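You operate a simulated robot arm through the tools that you are given. There is no shell and no other tool. Be economical: measure what you need, move in short steps, check, and stop when the job is done.

Carry out the task below with a simulated robot arm. There is one attempt and no reset: what you move stays moved.

TASK
Put the card marked "steel" from the trestle top on the steel tile and the card labelled "brass" on the grey worn tile.
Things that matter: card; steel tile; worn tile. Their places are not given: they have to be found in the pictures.

It is judged by the outcome, as a careful person would: the job done as asked, and still so three seconds after it is handed in. It fails if anything else is knocked over, pushed out of place, dropped, spilled or broken.

THE ROBOT
A 7-joint arm with a two-finger parallel gripper, fixed in place. Base frame: the origin is at the foot of the arm, x ahead of it, y to its left, z up; the work surface is at about z = 0.78. Lengths are in m, angles in rad, forces in N, time in s.
With the tool pointing down near the work surface it reaches from about 0.3 to 0.7 m from the base axis. Its first joint turns from -1.152 to 1.152 rad. Payload 1.57 kg.
Tool frame: the origin (TCP) lies between the finger pads and is the grasp point; the fingertips stand 0.03 m ahead of it; z points along the fingers, y is the line along which they close. The gripper opens to 0.11 m. The fingers are 0.024 m wide and 0.012 m thick; the gripper's body (0.048 by 0.112 m) begins 0.078 m behind the TCP.
Orientation is that of the tool frame in the base frame, as a unit quaternion [x, y, z, w]. With the fingers straight down and closing along the base's y, the tool's x points along the base's -x, its y along +y and its z along -z.

THE INTERFACE
- The arm moves only by the tool drive_tool. Its argument "series" is a list of rows, each an object (a shift or turn left out is 0, a gripper value left out holds the last) with "fingers": the closure, from 0 (fully open) to 1 (shut); "translation": the shift along the tool's x, y, z in units of 40 mm (1.0 is 40 mm), a list of three; "twist": the turn about the tool's z in units of 5 degrees (1.0 is 5 degrees). In form: [{"fingers": fingers, "translation": [x, y, z], "twist": twist}, ...]. A call has 1 to 20 rows; each row shifts and turns the commanded pose from where the row before left it, along the tool's axes as they then stand. A call with a number of a shift or a turn outside -1 to 1 is refused whole. A row lasts 0.2 s, in which the tool goes at most 0.05 m and 0.15 rad; a call with a longer step from one row to the next is refused whole, and so is a gripper value outside its range. A pose out of reach is approached as far as the arm can. The call stops where the force on the tool passes 40 N (or 10 N more than at its start, if that is more) or the arm is blocked; 0.2 s more then pass. The fingers move at their own pace (about 0.108 m/s each) and stop on an object; they squeeze with about 43 N. The grip force told is the motor's: it shows also when the fingers shut on nothing. Time passes only in rows, and 0.2 s behind the last, so rows that do not move let the fingers close. It gives the time, the measured TCP pose, the force on the tool (base axes), the opening and the grip force at its end, in the units of the frame above (readings bear some noise), and new pictures: "pictures" is both (left out), scene, wrist or none.
- Cameras (640 x 400 px; columns grow to the right, rows downward): "scene" is fixed at [0.177, -0.4193, 1.4073]; the picture's right is [0.56, -0.83, 0.00], its down [-0.54, -0.37, -0.75] and it looks along [0.62, 0.43, -0.66] (base axes); focal length 336 px, centre (320, 200). "wrist" rides on the gripper at [-0.036, 0, -0.08] in the tool frame; the picture's right is [0.00, -1.00, 0.00], its down [0.97, 0.00, -0.24] and it looks along [0.24, 0.00, 0.97] (tool axes); focal length 218 px, centre (320, 200).
- measure_at(camera, pixels): for up to 12 pixels [column, row] of the newest picture of that camera ("zoom" is the newest enlarged one), the place [x, y, z] in the base frame of the surface seen there, good to about 0.002 m, but the place of the scene camera against the robot may be out by one fixed shift of up to 0.018 m in any direction. No time passes.
- close_up(camera, box): a new picture of the part [left, top, right, bottom] of that camera's present view, enlarged. No time passes.
- close_job(): hands the job in; it is judged then, once.

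Work in short steps. Measure before you move; look again where a grasp or a placing could have gone wrong, and mend it. You have 60 turns and 120 pictures in all, the two below and enlarged ones among them. Open the gripper and draw the arm clear of the work before you hand the job in, unless the task says otherwise; then end with one line.

The tools are called after ">>>" by a JSON object that holds its "fn" and its "kwargs". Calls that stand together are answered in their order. drive_tool: Moves the arm, as the interface text tells. Its arguments: {"type":"object","properties":{"series":{"type":"array","items":{"type":"object","properties":{"fingers":{"type":"number"},"translation":{"type":"array","items":{"type":"number"}},"twist":{"type":"number"}}}},"pictures":{"type":"string","enum":["both","scene","wrist","none"]}},"required":["series"]} The other tools are called the same way: measure_at (camera, pixels) gives the place of the surface under pixels of a picture; close_up (camera, box) takes an enlarged picture of a part of a camera's view; close_job () hands the job in.

At the start:

```text
clock: 0.0
tool_pos: [0.4375, 0.0903, 1.0661]
tool_rot: [0.0, 1.0, 0.0, 0.0]
ft_force: [-0.6, 0.1, 0.6]
finger_gap: 0.1098
gripper_force: 0.0
```

scene: 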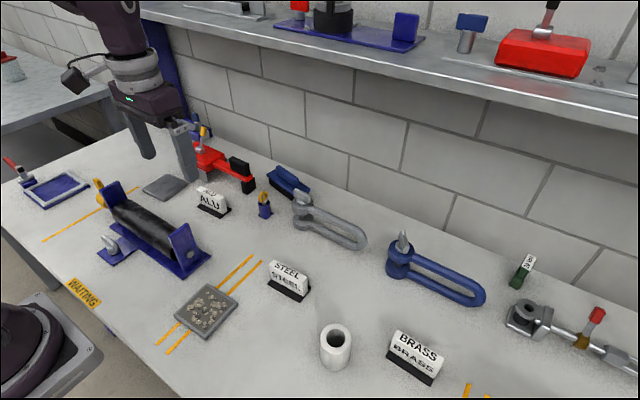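
wrist: 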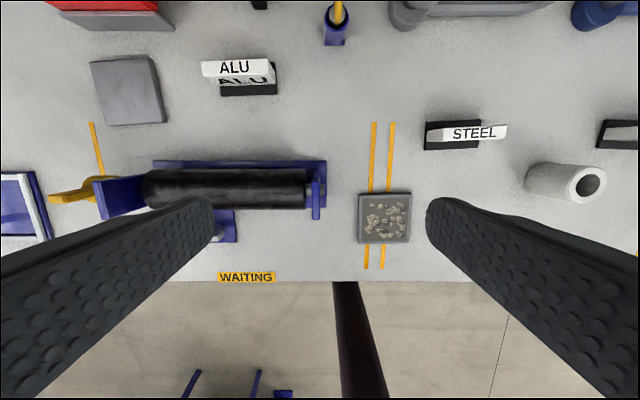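

The pictures show cards ALU, STEEL, BRASS, a plain grey tile (165,187) and a speckled tile (207,310). I take enlarged views to identify them.

>>> {"fn": "close_up", "kwargs": {"camera": "scene", "box": [130, 160, 330, 350]}}

>>> {"fn": "close_up", "kwargs": {"camera": "scene", "box": [380, 230, 640, 400]}}

>>> {"fn": "measure_at", "kwargs": {"camera": "scene", "pixels": [[165, 187], [207, 310], [287, 292], [290, 268], [270, 262], [308, 274], [416, 340], [393, 330], [442, 350], [410, 371], [525, 270], [250, 330]]}}

>>> {"fn": "measure_at", "kwargs": {"camera": "wrist", "pixels": [[384, 218], [128, 90], [440, 132], [490, 132], [427, 125], [427, 148], [478, 146], [505, 126], [410, 195], [360, 195], [360, 241], [407, 242]]}}

```text
2.11 times, centred on (230, 255) of scene
```

zoom: 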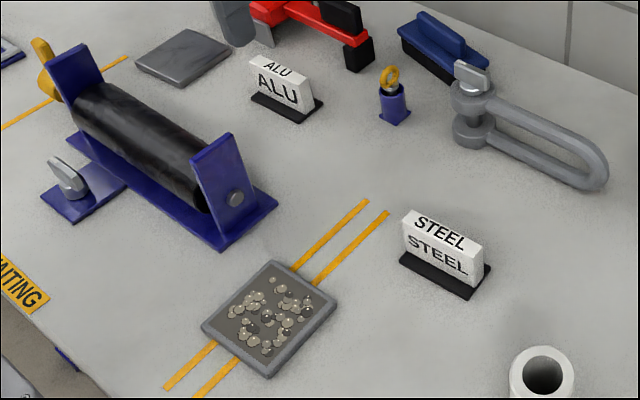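

```text
2.35 times, centred on (510, 315) of scene
```

zoom: 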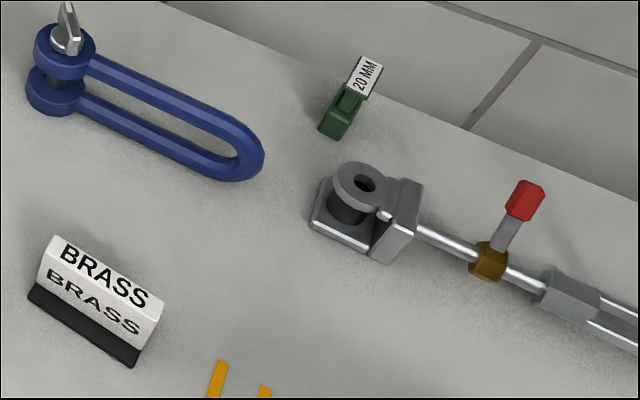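

```text
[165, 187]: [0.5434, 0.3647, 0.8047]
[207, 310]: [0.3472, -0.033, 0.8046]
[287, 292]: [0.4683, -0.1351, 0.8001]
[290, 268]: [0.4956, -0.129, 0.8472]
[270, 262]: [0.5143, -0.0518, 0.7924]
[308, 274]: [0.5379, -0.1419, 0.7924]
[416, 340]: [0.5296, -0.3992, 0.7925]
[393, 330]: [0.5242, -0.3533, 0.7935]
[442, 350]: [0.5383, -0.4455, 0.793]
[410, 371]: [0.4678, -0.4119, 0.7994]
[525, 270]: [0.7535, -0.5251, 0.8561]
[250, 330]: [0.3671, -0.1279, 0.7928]
```

```text
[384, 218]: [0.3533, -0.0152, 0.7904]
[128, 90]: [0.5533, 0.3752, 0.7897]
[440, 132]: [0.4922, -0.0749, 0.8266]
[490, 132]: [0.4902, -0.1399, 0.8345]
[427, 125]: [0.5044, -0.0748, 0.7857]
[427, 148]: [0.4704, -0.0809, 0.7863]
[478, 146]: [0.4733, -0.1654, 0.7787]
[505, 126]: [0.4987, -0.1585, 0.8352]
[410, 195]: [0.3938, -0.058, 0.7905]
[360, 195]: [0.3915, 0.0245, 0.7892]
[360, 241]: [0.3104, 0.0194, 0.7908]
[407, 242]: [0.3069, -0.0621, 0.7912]
```

The right part of the table isn't visible (orange stripes at scene (470,390) lead off the picture). I move the hand high up to the right to look for another tile.

>>> {"fn": "drive_tool", "kwargs": {"series": [{"fingers": 0, "translation": [0, -1, 0]}, {"translation": [0, -1, 0]}, {"translation": [0, -1, 0]}, {"translation": [0, -1, 0]}, {"translation": [0, -1, 0]}, {"translation": [0, -1, 0]}, {"translation": [0, -1, 0]}, {"translation": [0, -1, 0]}, {"translation": [0, -1, 0]}, {"translation": [0, -1, 0]}, {"translation": [0, 0, 0]}], "pictures": "both"}}

```text
clock: 2.4
tool_pos: [0.4358, -0.3109, 1.0659]
tool_rot: [0.0, 1.0, 0.0, 0.0]
ft_force: [-0.2, 0.2, -0.1]
finger_gap: 0.1099
gripper_force: 0.0
```

scene: 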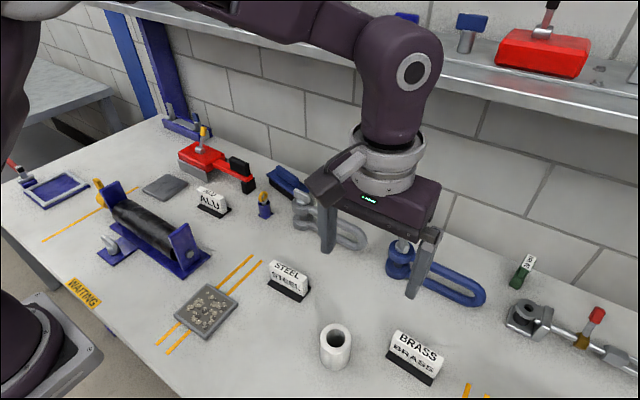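
wrist: 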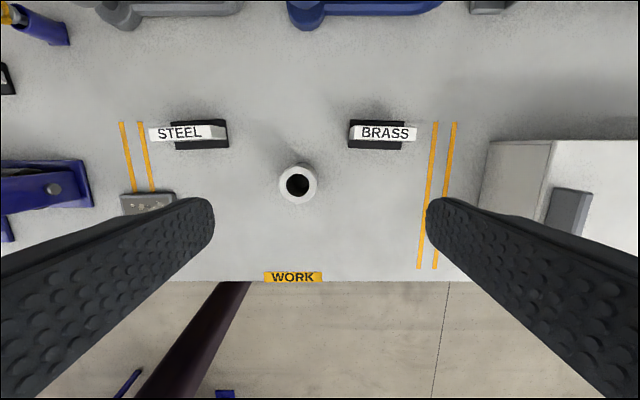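

A raised white block with a grey tile on it shows at wrist (570,210). I move further right for a look.

>>> {"fn": "drive_tool", "kwargs": {"series": [{"translation": [0, -1, 0]}, {"translation": [0, -1, 0]}, {"translation": [0, -1, 0]}, {"translation": [0, -1, 0]}, {"translation": [0, -1, 0]}, {"translation": [0, 0, 0]}], "pictures": "wrist"}}

```text
clock: 3.8
tool_pos: [0.4175, -0.4642, 1.0616]
tool_rot: [0.0, 1.0, -0.001, 0.0]
ft_force: [0.3, 0.1, -0.1]
finger_gap: 0.1099
gripper_force: 0.2
out of reach, approached as far as the arm can: row 4, 5
```

wrist: 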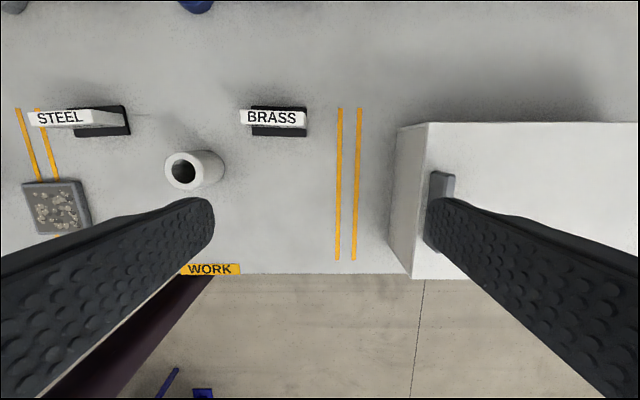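

The tile on the block is hidden behind the right finger; shutting the fingers in the air will uncover it.

>>> {"fn": "drive_tool", "kwargs": {"series": [{"fingers": 1}, {"fingers": 1}, {"fingers": 1}], "pictures": "wrist"}}

>>> {"fn": "close_up", "kwargs": {"camera": "wrist", "box": [340, 90, 640, 290]}}

```text
clock: 4.6
tool_pos: [0.4182, -0.4631, 1.0632]
tool_rot: [-0.001, 1.0, 0.0, 0.0]
ft_force: [0.3, 0.1, -0.3]
finger_gap: 0.0
gripper_force: 21.7
```

wrist: 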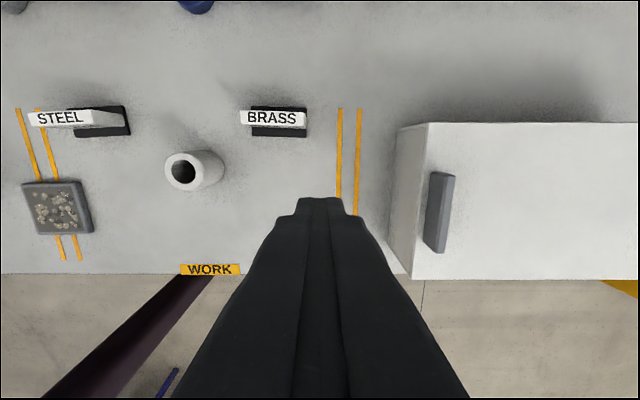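

```text
2.00 times, centred on (490, 190) of wrist
```

zoom: 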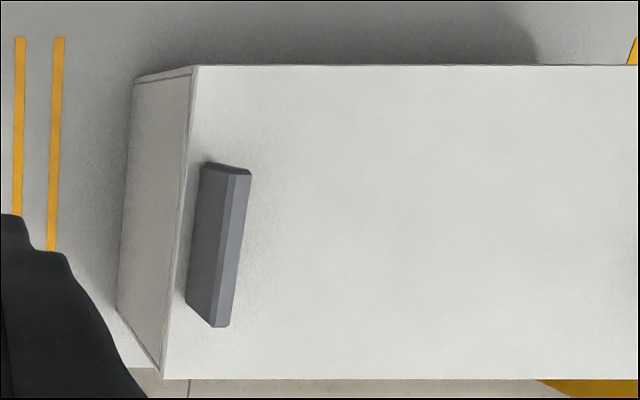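

That grey thing is a handle on a chest, not a tile. I go back left to look at the two tiles from near.

>>> {"fn": "drive_tool", "kwargs": {"series": [{"fingers": 0, "translation": [0, 1, 0]}, {"translation": [0, 1, 0]}, {"translation": [0, 1, 0]}, {"translation": [0, 1, 0]}, {"translation": [0, 1, 0]}, {"translation": [0, 1, 0]}, {"translation": [0, 1, 0]}, {"translation": [0, 1, 0]}, {"translation": [0, 1, 0]}, {"translation": [0, 1, 0]}, {"translation": [0, 1, 0]}, {"translation": [0, 0, 0]}], "pictures": "wrist"}}

>>> {"fn": "close_up", "kwargs": {"camera": "wrist", "box": [250, 100, 450, 260]}}

>>> {"fn": "drive_tool", "kwargs": {"series": [{"translation": [0, 1, 0]}, {"translation": [0, 1, 0]}, {"translation": [0, 1, 0]}, {"translation": [0, 1, 0]}, {"translation": [0, 1, 0]}, {"translation": [0, 1, 0]}, {"translation": [0, 1, 0]}, {"translation": [0, 1, 0]}, {"translation": [0, 1, 0]}, {"translation": [0, 0, 0]}], "pictures": "both"}}

>>> {"fn": "close_up", "kwargs": {"camera": "wrist", "box": [220, 40, 420, 180]}}

```text
clock: 7.2
tool_pos: [0.418, -0.0232, 1.0622]
tool_rot: [0.0, 1.0, -0.001, 0.0]
ft_force: [-0.9, 0.0, 0.0]
finger_gap: 0.1098
gripper_force: 0.0
```

wrist: 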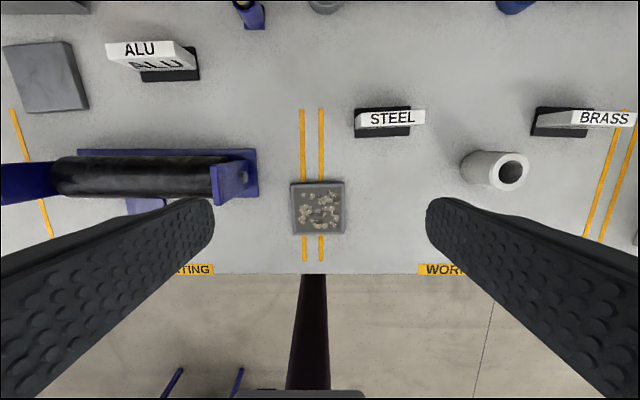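

```text
2.50 times, centred on (350, 180) of wrist
```

zoom: 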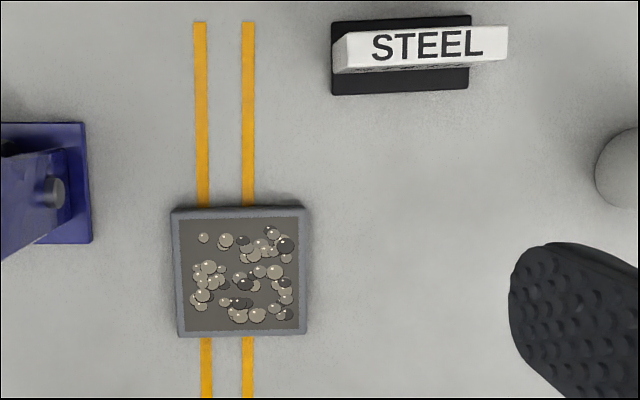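

```text
clock: 9.4
tool_pos: [0.418, 0.3359, 1.0625]
tool_rot: [-0.001, 1.0, -0.001, 0.0]
ft_force: [-0.4, 0.0, -0.3]
finger_gap: 0.1098
gripper_force: 0.1
```

scene: 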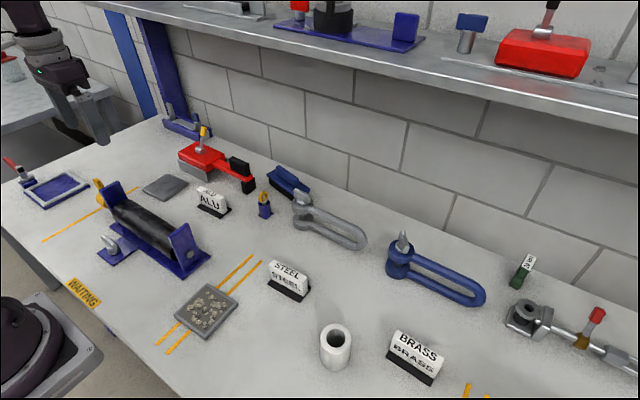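
wrist: 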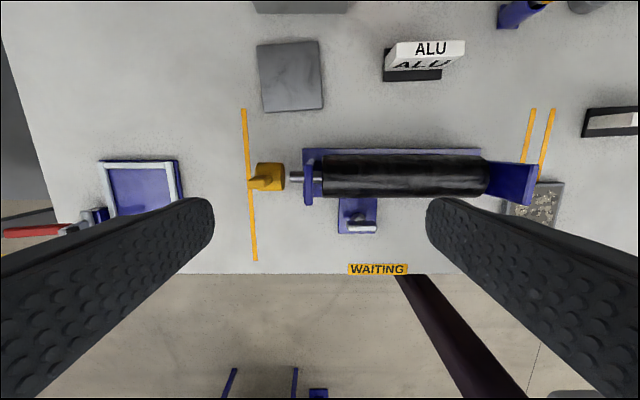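

```text
2.86 times, centred on (320, 110) of wrist
```

zoom: 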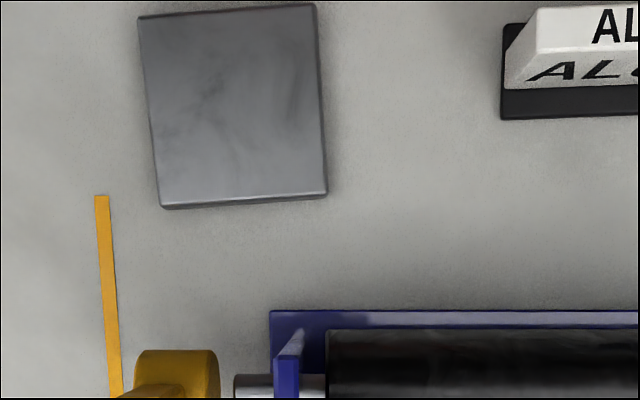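

The plain tile is smooth brushed metal (the steel tile) and the speckled one is the worn, pitted tile. I measure the plain tile now, and then go above the STEEL card.

>>> {"fn": "measure_at", "kwargs": {"camera": "wrist", "pixels": [[290, 75], [259, 48], [316, 42], [321, 108], [266, 111], [230, 80], [413, 77], [413, 49]]}}

>>> {"fn": "drive_tool", "kwargs": {"series": [{"translation": [0, -1, 0]}, {"translation": [0, -1, 0]}, {"translation": [0, -1, 0]}, {"translation": [0, -1, 0]}, {"translation": [0, -1, 0]}, {"translation": [0, -1, 0]}, {"translation": [0, -1, 0]}, {"translation": [0, -1, 0]}, {"translation": [0, -1, 0]}, {"translation": [0, -1, 0]}, {"translation": [0, -1, 0]}, {"translation": [-0.5, -0.4, 0.7]}, {"translation": [0, 0, 1]}, {"translation": [0, 0, 0]}], "pictures": "wrist"}}

>>> {"fn": "close_up", "kwargs": {"camera": "wrist", "box": [220, 60, 420, 220]}}

```text
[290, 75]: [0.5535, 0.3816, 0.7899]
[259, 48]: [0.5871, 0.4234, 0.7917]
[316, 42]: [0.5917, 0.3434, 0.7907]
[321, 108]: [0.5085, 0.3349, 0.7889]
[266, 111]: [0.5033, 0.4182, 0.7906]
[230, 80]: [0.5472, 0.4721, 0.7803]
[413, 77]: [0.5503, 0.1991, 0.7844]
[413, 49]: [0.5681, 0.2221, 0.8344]
```

```text
clock: 12.4
tool_pos: [0.4391, -0.1188, 0.9935]
tool_rot: [0.0, 1.0, 0.001, 0.0]
ft_force: [0.0, 0.4, 0.3]
finger_gap: 0.1099
gripper_force: 0.0
```

wrist: 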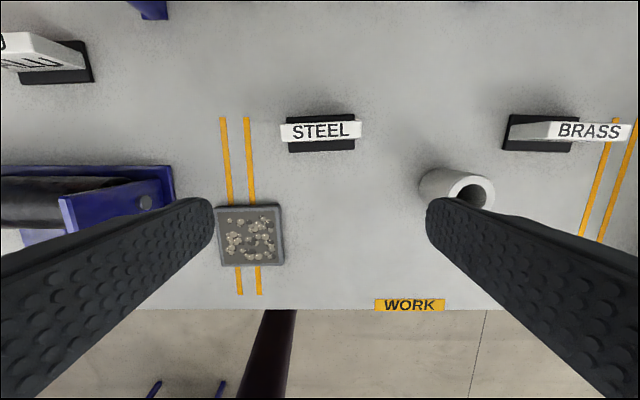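

```text
2.50 times, centred on (320, 140) of wrist
```

zoom: 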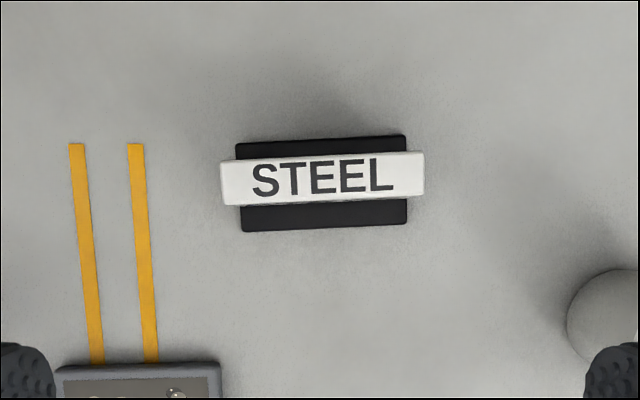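

The card is an upright slab on a black foot. I measure its edges and the worn tile's surface.

>>> {"fn": "measure_at", "kwargs": {"camera": "zoom", "pixels": [[228, 165], [228, 198], [418, 158], [418, 188], [320, 158], [320, 196], [242, 148], [402, 140], [245, 226], [403, 218], [320, 145], [320, 218]]}}

>>> {"fn": "measure_at", "kwargs": {"camera": "wrist", "pixels": [[219, 208], [278, 206], [283, 261], [222, 263], [250, 236], [263, 242], [235, 246], [590, 130], [515, 119], [570, 147]]}}

```text
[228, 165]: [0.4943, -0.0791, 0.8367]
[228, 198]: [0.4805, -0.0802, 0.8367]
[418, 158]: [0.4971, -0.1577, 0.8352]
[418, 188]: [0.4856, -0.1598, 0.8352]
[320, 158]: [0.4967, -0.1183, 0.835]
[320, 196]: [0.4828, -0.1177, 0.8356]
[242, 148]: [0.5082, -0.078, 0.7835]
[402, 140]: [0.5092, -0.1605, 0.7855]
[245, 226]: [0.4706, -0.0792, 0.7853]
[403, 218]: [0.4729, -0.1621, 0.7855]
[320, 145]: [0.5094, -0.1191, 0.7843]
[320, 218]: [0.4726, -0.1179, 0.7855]
```

```text
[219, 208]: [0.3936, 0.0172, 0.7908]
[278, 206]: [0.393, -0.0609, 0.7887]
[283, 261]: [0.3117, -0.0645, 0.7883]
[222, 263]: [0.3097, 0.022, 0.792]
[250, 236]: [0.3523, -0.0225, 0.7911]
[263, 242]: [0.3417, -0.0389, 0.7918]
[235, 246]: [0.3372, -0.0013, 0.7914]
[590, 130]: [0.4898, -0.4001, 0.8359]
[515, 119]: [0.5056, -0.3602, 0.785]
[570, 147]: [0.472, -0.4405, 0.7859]
```

STEEL slab: centre ≈ (0.489,-0.1195), x 0.481–0.497, top z 0.836, turned ~2.5°. I go over it and turn the tool by 87.5° so the fingers close across its thickness.

>>> {"fn": "drive_tool", "kwargs": {"series": [{"translation": [-0.63, 0, 0]}, {"translation": [-0.625, 0, 0]}, {"twist": 1}, {"twist": 1}, {"twist": 1}, {"twist": 1}, {"twist": 1}, {"twist": 1}, {"twist": 1}, {"twist": 1}, {"twist": 1}, {"twist": 1}, {"twist": 1}, {"twist": 1}, {"twist": 1}, {"twist": 1}, {"twist": 1}, {"twist": 1}, {"twist": 1}, {"twist": 0.5}], "pictures": "wrist"}}

```text
clock: 16.6
tool_pos: [0.4883, -0.1191, 0.9931]
tool_rot: [0.692, 0.722, -0.001, 0.001]
ft_force: [-0.2, 0.1, -0.7]
finger_gap: 0.1099
gripper_force: 0.0
```

wrist: 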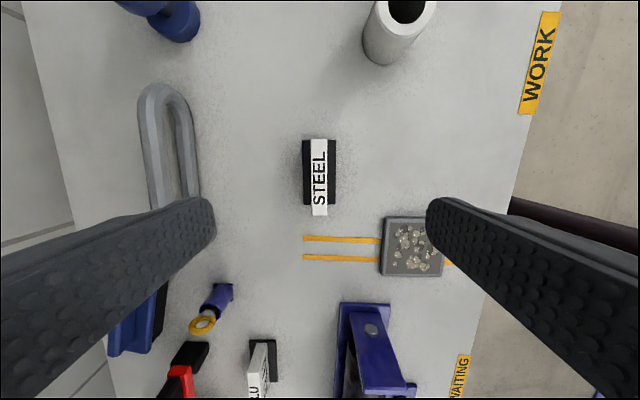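

The slab is centred between the fingers. I check the distance to the grey shackle before descending.

>>> {"fn": "measure_at", "kwargs": {"camera": "wrist", "pixels": [[192, 150], [195, 185], [312, 145], [326, 145], [312, 210], [326, 210], [304, 160], [335, 160]]}}

>>> {"fn": "drive_tool", "kwargs": {"series": [{"translation": [0, 0, 1]}, {"translation": [0, 0, 1]}, {"translation": [0, 0, 0.8]}, {"translation": [0, 0, 0]}], "pictures": "both"}}

```text
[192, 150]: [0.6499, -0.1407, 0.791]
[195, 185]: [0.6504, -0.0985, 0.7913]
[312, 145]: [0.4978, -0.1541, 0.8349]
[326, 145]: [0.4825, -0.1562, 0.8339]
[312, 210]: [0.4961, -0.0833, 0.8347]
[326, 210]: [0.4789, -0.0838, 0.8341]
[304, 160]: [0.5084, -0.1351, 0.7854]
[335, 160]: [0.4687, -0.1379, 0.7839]
```

```text
clock: 17.6
tool_pos: [0.487, -0.12, 0.8797]
tool_rot: [0.692, 0.722, 0.0, 0.0]
ft_force: [-0.3, 0.1, 0.5]
finger_gap: 0.1102
gripper_force: 0.0
```

scene: 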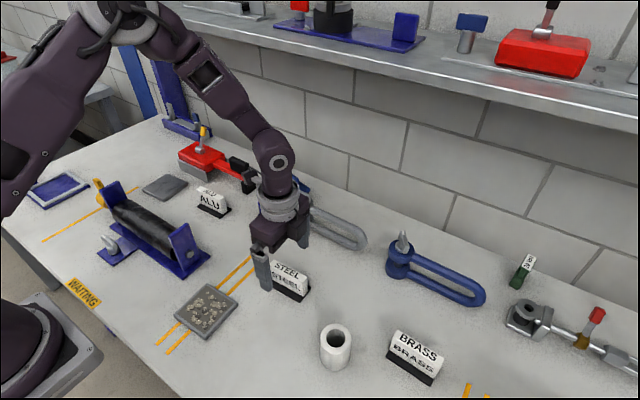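
wrist: 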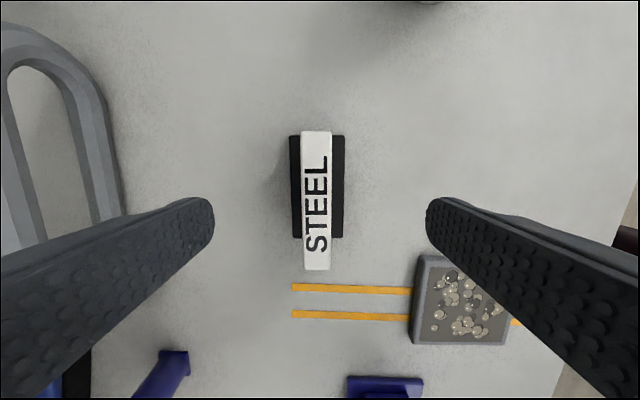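

Aligned to within 2 mm. I go down to TCP z ≈ 0.824 and close.

>>> {"fn": "drive_tool", "kwargs": {"series": [{"translation": [0, 0.05, 0.7]}, {"translation": [0, 0, 0.69]}, {"translation": [0, 0, 0]}, {"fingers": 1}, {"fingers": 1}, {"fingers": 1}, {"fingers": 1}], "pictures": "both"}}

```text
clock: 19.2
tool_pos: [0.4903, -0.1194, 0.8258]
tool_rot: [0.691, 0.723, -0.001, 0.0]
ft_force: [-0.6, -0.4, -0.6]
finger_gap: 0.0172
gripper_force: 32.2
```

scene: 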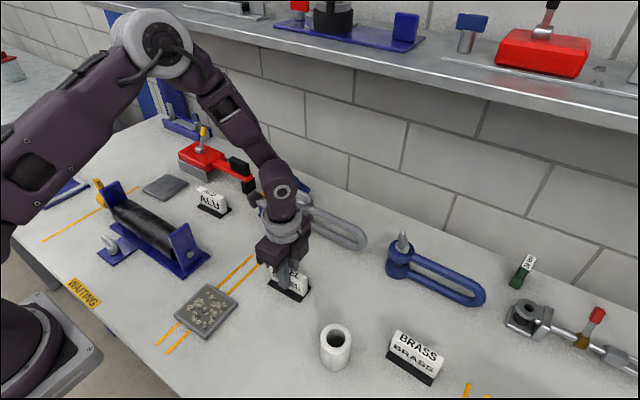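
wrist: 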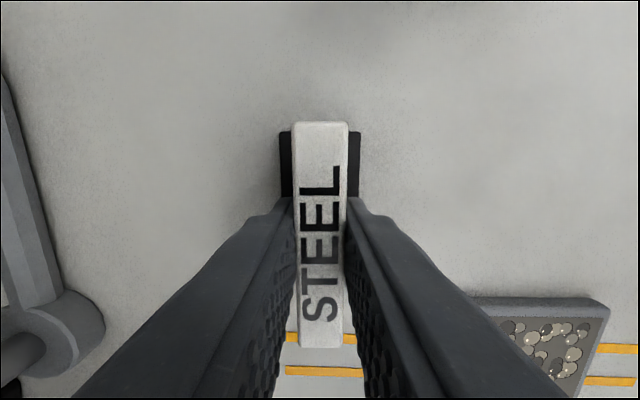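

Gripped (17 mm gap). I lift straight up and carry it over the steel tile at (0.548, 0.380).

>>> {"fn": "drive_tool", "kwargs": {"series": [{"translation": [0, 0, -0.5]}, {"translation": [0, 0, -1]}, {"translation": [0, 0, -1]}, {"translation": [0, 0, -1]}, {"translation": [0, 0, -0.5]}, {"translation": [0.9546, 0.1535, 0]}, {"translation": [0.9546, 0.1535, 0]}, {"translation": [0.9546, 0.1535, 0]}, {"translation": [0.9546, 0.1535, 0]}, {"translation": [0.9546, 0.1535, 0]}, {"translation": [0.9546, 0.1535, 0]}, {"translation": [0.9546, 0.1535, 0]}, {"translation": [0.9546, 0.1535, 0]}, {"translation": [0.9546, 0.1535, 0]}, {"translation": [0.9546, 0.1535, 0]}, {"translation": [0.9546, 0.1535, 0]}, {"translation": [0.9546, 0.1535, 0]}, {"translation": [0.9546, 0.1535, 0]}, {"translation": [0, 0, 0]}], "pictures": "both"}}

```text
clock: 23.2
tool_pos: [0.5426, 0.3702, 0.9816]
tool_rot: [0.69, 0.723, -0.012, 0.001]
ft_force: [0.7, -0.4, -0.8]
finger_gap: 0.017
gripper_force: 32.3
out of reach, approached as far as the arm can: row 18
```

scene: 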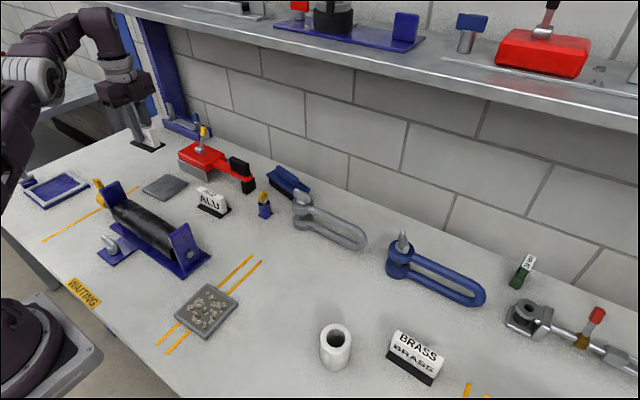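
wrist: 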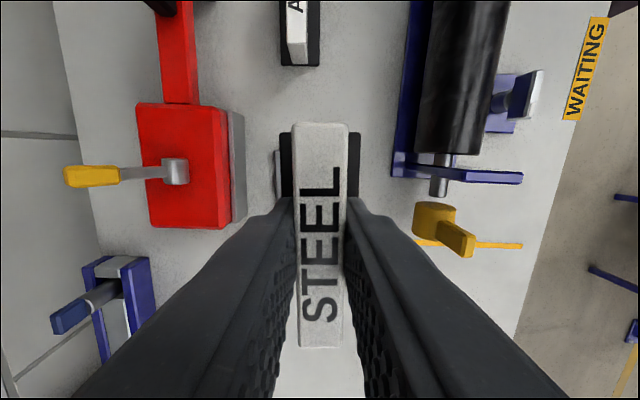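

It was just out of reach at that height; reach is larger lower down. I measure the neighbours (red clamp, yellow knob) and descend a bit.

>>> {"fn": "measure_at", "kwargs": {"camera": "wrist", "pixels": [[180, 165], [90, 176], [222, 160], [242, 180], [435, 215], [455, 240], [425, 175], [125, 265]]}}

>>> {"fn": "drive_tool", "kwargs": {"series": [{"translation": [0, 0, 0.8]}, {"translation": [0, 0, 0.7]}, {"translation": [0, 0, 0]}], "pictures": "scene"}}

```text
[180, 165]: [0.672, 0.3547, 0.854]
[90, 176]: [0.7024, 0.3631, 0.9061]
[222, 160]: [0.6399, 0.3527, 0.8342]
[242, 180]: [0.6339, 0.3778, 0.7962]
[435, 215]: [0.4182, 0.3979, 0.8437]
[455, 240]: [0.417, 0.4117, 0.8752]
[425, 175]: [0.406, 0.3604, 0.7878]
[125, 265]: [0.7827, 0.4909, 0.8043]
```

```text
clock: 24.0
tool_pos: [0.548, 0.3798, 0.926]
tool_rot: [0.691, 0.722, 0.0, 0.0]
ft_force: [-0.3, -0.6, 0.2]
finger_gap: 0.0172
gripper_force: 32.3
```

scene: 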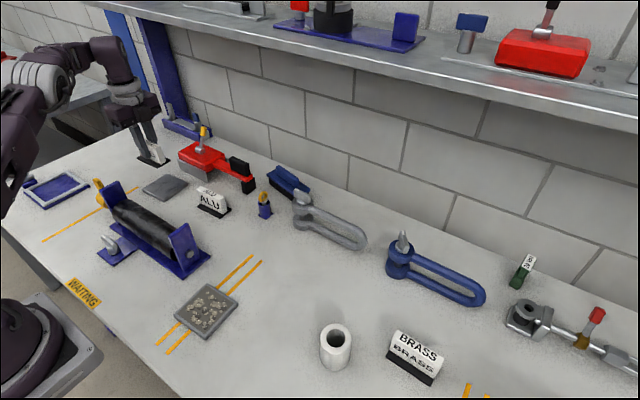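

Now exactly over the tile (0.548,0.380). I lower to just above the tile (tile top 0.790, so TCP contact ≈ 0.836).

>>> {"fn": "drive_tool", "kwargs": {"series": [{"translation": [0, 0, 0.8]}, {"translation": [0, 0, 0.8]}, {"translation": [0, 0, 0.45]}, {"translation": [0, 0, 0]}], "pictures": "both"}}

>>> {"fn": "close_up", "kwargs": {"camera": "scene", "box": [110, 120, 240, 230]}}

```text
clock: 25.0
tool_pos: [0.547, 0.3803, 0.8451]
tool_rot: [0.691, 0.722, 0.0, -0.001]
ft_force: [-0.5, 0.0, -0.2]
finger_gap: 0.0174
gripper_force: 32.3
```

scene: 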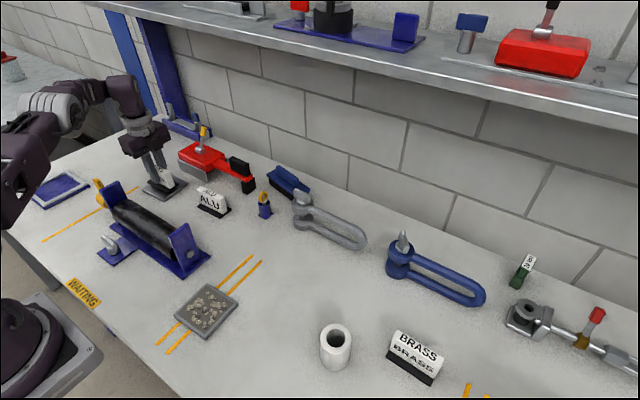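
wrist: 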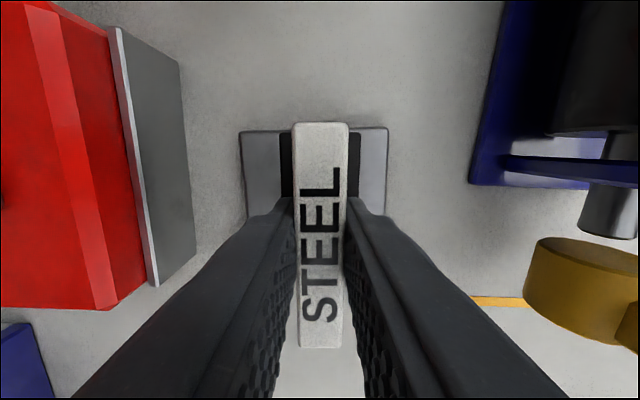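

```text
3.64 times, centred on (175, 175) of scene
```

zoom: 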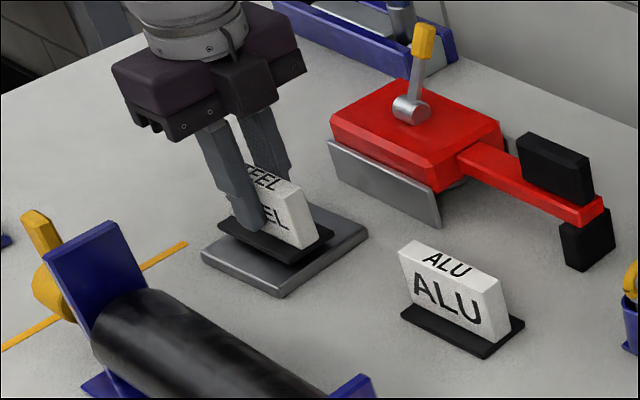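

Well centred over the tile. I lower the last 8–9 mm gently.

>>> {"fn": "drive_tool", "kwargs": {"series": [{"translation": [0, 0, 0.1]}, {"translation": [0, 0, 0.06]}, {"translation": [0, 0, 0.04]}, {"translation": [0, 0, 0]}], "pictures": "none"}}

```text
clock: 26.0
tool_pos: [0.548, 0.3804, 0.8381]
tool_rot: [0.691, 0.723, 0.001, -0.001]
ft_force: [-0.3, -0.4, 10.3]
finger_gap: 0.0172
gripper_force: 32.1
```

Contact felt (10 N). I open the fingers partly, let it settle, and rise straight up.

>>> {"fn": "drive_tool", "kwargs": {"series": [{"fingers": 0.55}, {"fingers": 0.55}, {"fingers": 0.55}, {"translation": [0, 0, -0.5]}, {"translation": [0, 0, -1]}, {"translation": [0, 0, -1]}, {"translation": [0, 0, 0]}], "pictures": "both"}}

>>> {"fn": "close_up", "kwargs": {"camera": "scene", "box": [110, 120, 240, 230]}}

```text
clock: 27.6
tool_pos: [0.5474, 0.3803, 0.9362]
tool_rot: [0.692, 0.722, 0.0, 0.001]
ft_force: [0.6, -0.3, 0.7]
finger_gap: 0.0496
gripper_force: 0.0
```

scene: 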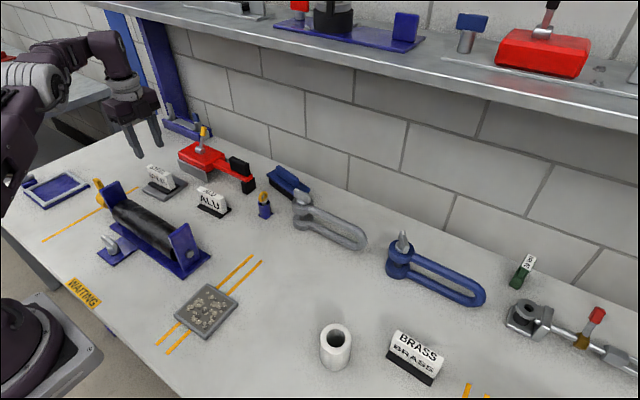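
wrist: 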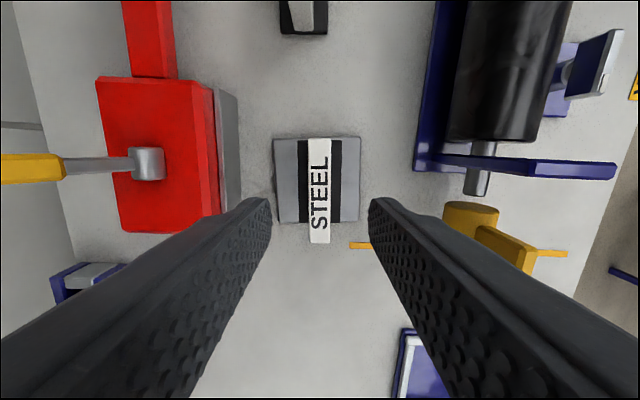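

```text
3.64 times, centred on (175, 175) of scene
```

zoom: 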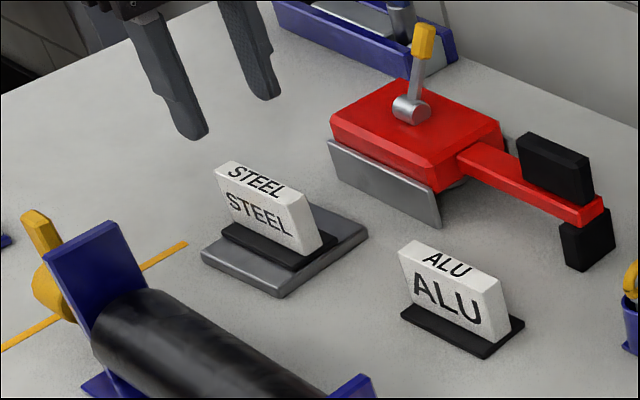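

STEEL card stands squarely on the steel tile. I travel to the BRASS card near (0.489,-0.40), rising slightly.

>>> {"fn": "drive_tool", "kwargs": {"series": [{"translation": [-0.97, -0.117, -0.05]}, {"translation": [-0.97, -0.117, -0.05]}, {"translation": [-0.97, -0.117, -0.05]}, {"translation": [-0.97, -0.117, -0.05]}, {"translation": [-0.97, -0.117, -0.05]}, {"translation": [-0.97, -0.117, -0.05]}, {"translation": [-0.97, -0.117, -0.05]}, {"translation": [-0.97, -0.117, -0.05]}, {"translation": [-0.97, -0.117, -0.05]}, {"translation": [-0.97, -0.117, -0.05]}, {"translation": [-0.97, -0.117, -0.05]}, {"translation": [-0.97, -0.117, -0.05]}, {"translation": [-0.97, -0.117, -0.05]}, {"translation": [-0.97, -0.117, -0.05]}, {"translation": [-0.97, -0.117, -0.05]}, {"translation": [-0.97, -0.117, -0.05]}, {"translation": [-0.97, -0.117, -0.05]}, {"translation": [-0.97, -0.117, -0.05]}, {"translation": [-0.97, -0.117, -0.05]}, {"fingers": 0, "translation": [-0.97, -0.117, 0]}], "pictures": "both"}}

```text
clock: 31.8
tool_pos: [0.4886, -0.4001, 0.9741]
tool_rot: [0.692, 0.722, 0.0, 0.0]
ft_force: [-0.2, 0.0, -0.1]
finger_gap: 0.1099
gripper_force: 0.0
```

scene: 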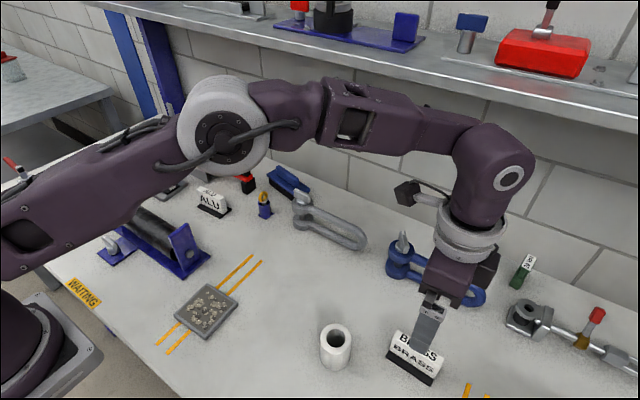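
wrist: 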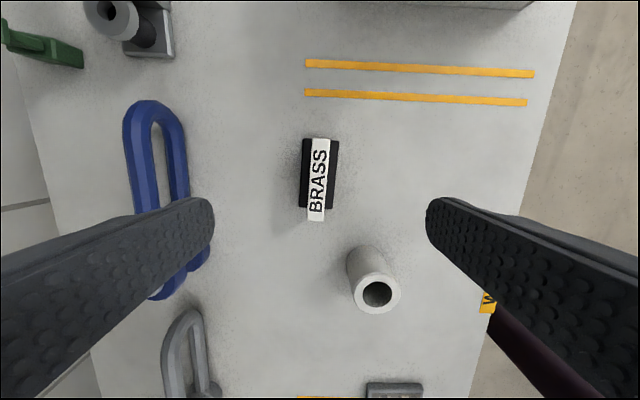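

The BRASS card is under the tool, turned slightly relative to it. I enlarge and measure its edges and neighbours.

>>> {"fn": "close_up", "kwargs": {"camera": "wrist", "box": [260, 120, 380, 240]}}

>>> {"fn": "measure_at", "kwargs": {"camera": "wrist", "pixels": [[314, 142], [328, 143], [308, 215], [323, 216], [311, 180], [327, 180], [304, 141], [337, 143], [301, 200], [335, 205], [350, 255], [190, 195]]}}

```text
3.33 times, centred on (320, 180) of wrist
```

zoom: 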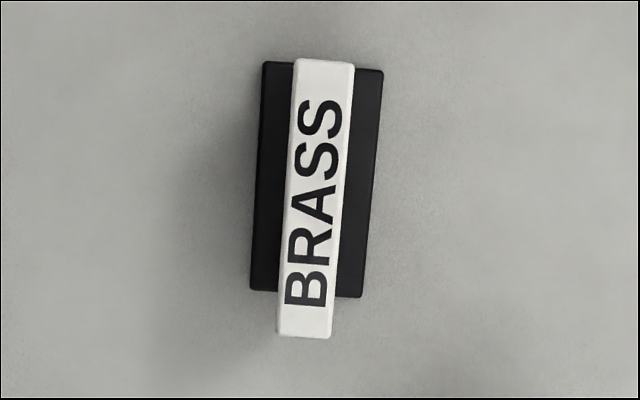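

```text
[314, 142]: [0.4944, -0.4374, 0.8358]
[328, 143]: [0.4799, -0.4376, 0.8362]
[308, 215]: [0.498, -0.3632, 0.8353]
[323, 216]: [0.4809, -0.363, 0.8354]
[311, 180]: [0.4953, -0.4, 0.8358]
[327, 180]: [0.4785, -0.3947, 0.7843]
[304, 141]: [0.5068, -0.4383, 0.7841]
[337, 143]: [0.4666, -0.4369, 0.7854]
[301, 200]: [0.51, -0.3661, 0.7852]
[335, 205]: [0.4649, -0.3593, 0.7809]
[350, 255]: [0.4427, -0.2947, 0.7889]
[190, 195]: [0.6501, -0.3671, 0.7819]
```

The card is 4.3° turned relative to the tool, centre ≈ (0.488,-0.400). I twist +4.3°, descend and close.

>>> {"fn": "drive_tool", "kwargs": {"series": [{"twist": 0.86}, {"translation": [0, 0, 1]}, {"translation": [0, 0, 1]}, {"translation": [0, 0, 1]}, {"translation": [0, 0, 0.72]}, {"translation": [0, 0, 0]}, {"fingers": 1}, {"fingers": 1}, {"fingers": 1}, {"fingers": 1}], "pictures": "both"}}

```text
clock: 34.0
tool_pos: [0.4873, -0.3999, 0.8254]
tool_rot: [0.718, 0.696, 0.0, 0.0]
ft_force: [-0.5, -0.5, -0.8]
finger_gap: 0.0171
gripper_force: 32.2
```

scene: 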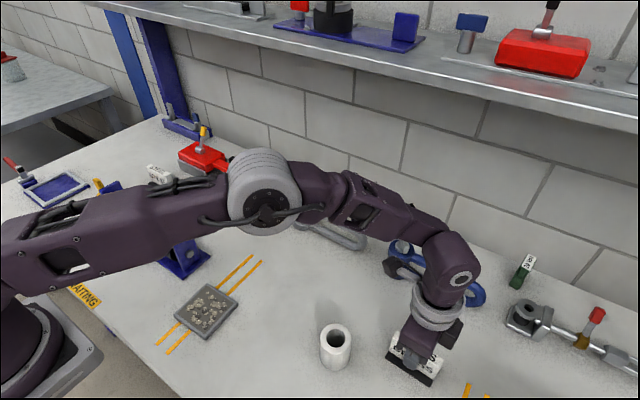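
wrist: 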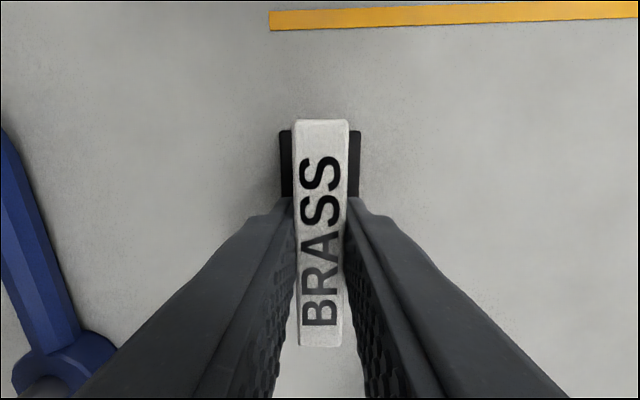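

BRASS gripped. I lift and carry it over the worn tile centre (0.351,-0.0205).

>>> {"fn": "drive_tool", "kwargs": {"series": [{"translation": [0, 0, -0.5]}, {"translation": [0, 0, -1]}, {"translation": [0, 0, -1]}, {"translation": [0, 0, -1]}, {"translation": [0, 0, -0.2]}, {"translation": [0.9377, -0.37, 0]}, {"translation": [0.9377, -0.37, 0]}, {"translation": [0.9377, -0.37, 0]}, {"translation": [0.9377, -0.37, 0]}, {"translation": [0.9377, -0.37, 0]}, {"translation": [0.9377, -0.37, 0]}, {"translation": [0.9377, -0.37, 0]}, {"translation": [0.9377, -0.37, 0]}, {"translation": [0.9377, -0.37, 0]}, {"translation": [0.9377, -0.37, 0]}, {"twist": -0.36}, {"translation": [0, 0, 0]}], "pictures": "both"}}

```text
clock: 37.6
tool_pos: [0.3512, -0.0199, 0.9742]
tool_rot: [0.707, 0.707, 0.0, 0.0]
ft_force: [-0.2, 0.4, -0.3]
finger_gap: 0.017
gripper_force: 31.8
```

scene: 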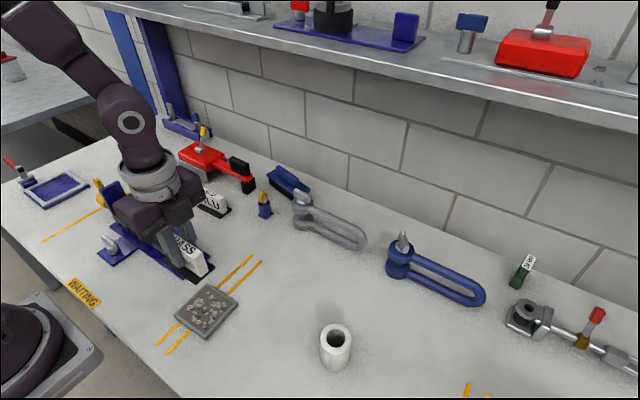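
wrist: 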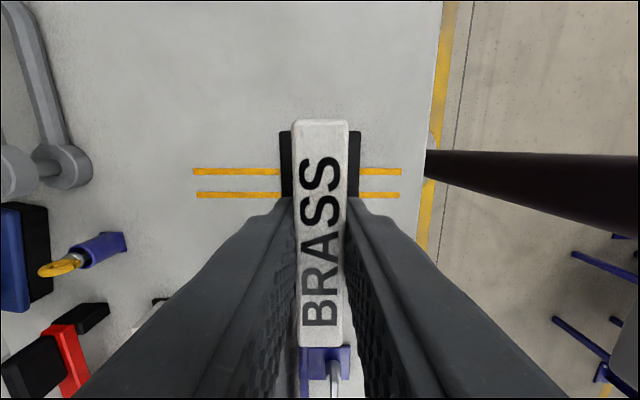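

Over the tile. I lower to about 9 mm above it and check alignment.

>>> {"fn": "drive_tool", "kwargs": {"series": [{"translation": [0, 0, 1]}, {"translation": [0, 0, 1]}, {"translation": [0, 0, 0.8]}, {"translation": [0, 0, 0.4]}, {"translation": [0, 0, 0]}], "pictures": "both"}}

>>> {"fn": "close_up", "kwargs": {"camera": "scene", "box": [130, 210, 290, 360]}}

```text
clock: 38.8
tool_pos: [0.3517, -0.0192, 0.8452]
tool_rot: [0.707, 0.707, 0.0, 0.0]
ft_force: [0.3, -0.7, -1.2]
finger_gap: 0.0172
gripper_force: 32.2
```

scene: 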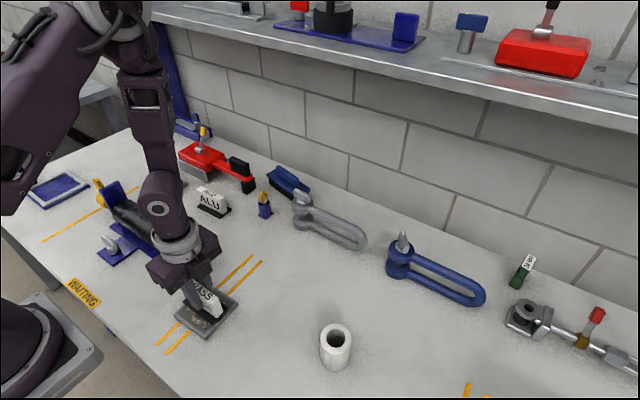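
wrist: 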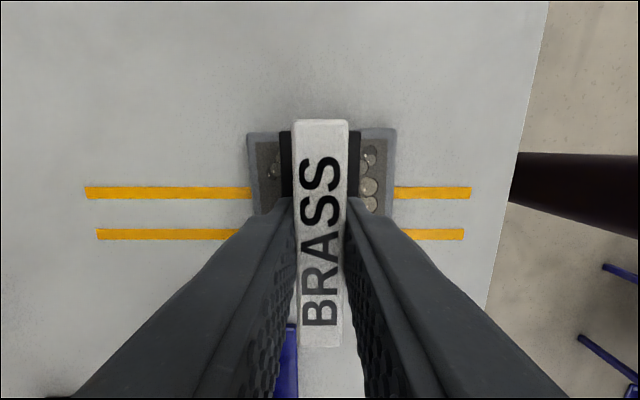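

```text
2.67 times, centred on (210, 285) of scene
```

zoom: 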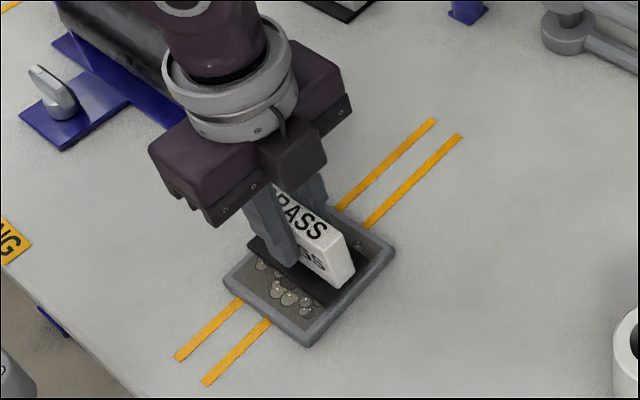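

Centred over the tile. I lower the last bit gently until contact.

>>> {"fn": "drive_tool", "kwargs": {"series": [{"translation": [0, 0, 0.1]}, {"translation": [0, 0, 0.05]}, {"translation": [0, 0, 0.03]}, {"translation": [0, 0, 0]}], "pictures": "none"}}

```text
clock: 39.8
tool_pos: [0.3511, -0.0192, 0.8377]
tool_rot: [0.707, 0.707, 0.0, 0.0]
ft_force: [-0.4, 0.0, -0.6]
finger_gap: 0.0171
gripper_force: 32.5
```

>>> {"fn": "drive_tool", "kwargs": {"series": [{"translation": [0, 0, 0.03]}, {"translation": [0, 0, 0.02]}, {"translation": [0, 0, 0]}], "pictures": "none"}}

```text
clock: 40.6
tool_pos: [0.3521, -0.0196, 0.8367]
tool_rot: [0.706, 0.708, 0.0, 0.0]
ft_force: [-1.2, 0.0, 23.7]
finger_gap: 0.0173
gripper_force: 32.1
```

Contact felt at TCP z 0.8367, matching a tile top of ~0.791. I open and rise.

>>> {"fn": "drive_tool", "kwargs": {"series": [{"translation": [0, 0, -0.02]}, {"fingers": 0.55}, {"fingers": 0.55}, {"fingers": 0.55}, {"translation": [0, 0, -0.5]}, {"translation": [0, 0, -1]}, {"translation": [0, 0, -1]}, {"translation": [0, 0, -1]}, {"fingers": 0, "translation": [0, 0, -1]}, {"translation": [-1, 0, 0]}, {"translation": [-1, 0, 0]}, {"translation": [-1, 0, 0]}, {"translation": [-1, 0, 0]}, {"translation": [-1, 0, 0]}, {"translation": [0, 0, 0]}], "pictures": "both"}}

>>> {"fn": "close_up", "kwargs": {"camera": "scene", "box": [110, 150, 290, 360]}}

```text
clock: 43.8
tool_pos: [0.353, -0.2207, 1.0174]
tool_rot: [0.707, 0.708, 0.001, 0.001]
ft_force: [0.4, -0.6, -0.3]
finger_gap: 0.1101
gripper_force: 0.1
```

scene: 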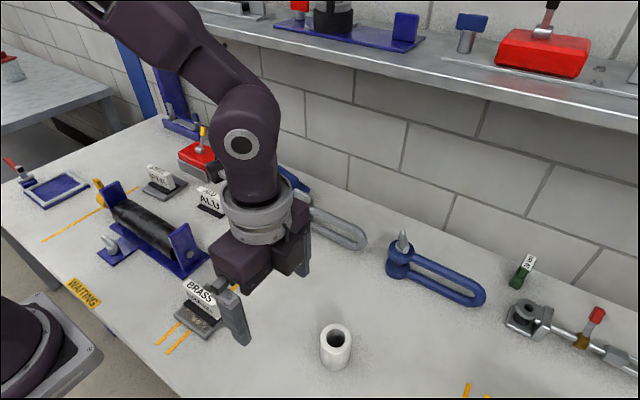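
wrist: 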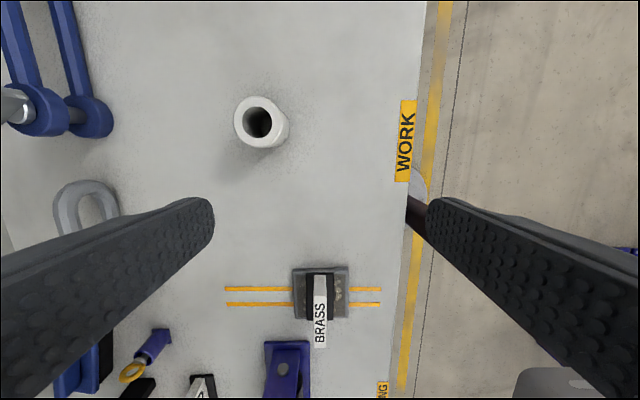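

```text
1.90 times, centred on (200, 255) of scene
```

zoom: 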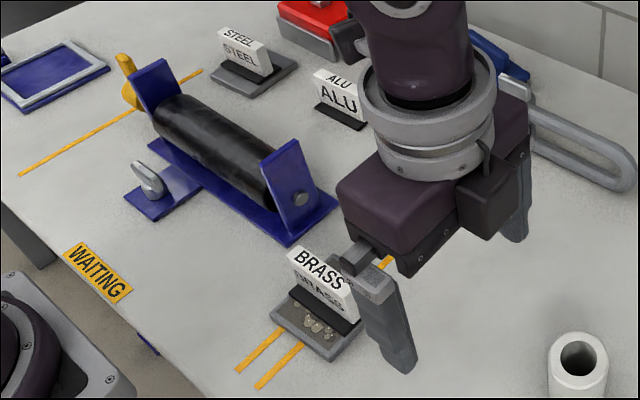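

Both cards stand upright on their tiles, and the arm is clear with the gripper open. I hand the job in.

>>> {"fn": "close_job", "kwargs": {}}

```text
The job is handed in.
```

The STEEL card is standing on the steel tile and the BRASS card on the grey worn tile; nothing else was disturbed, and the job is handed in.
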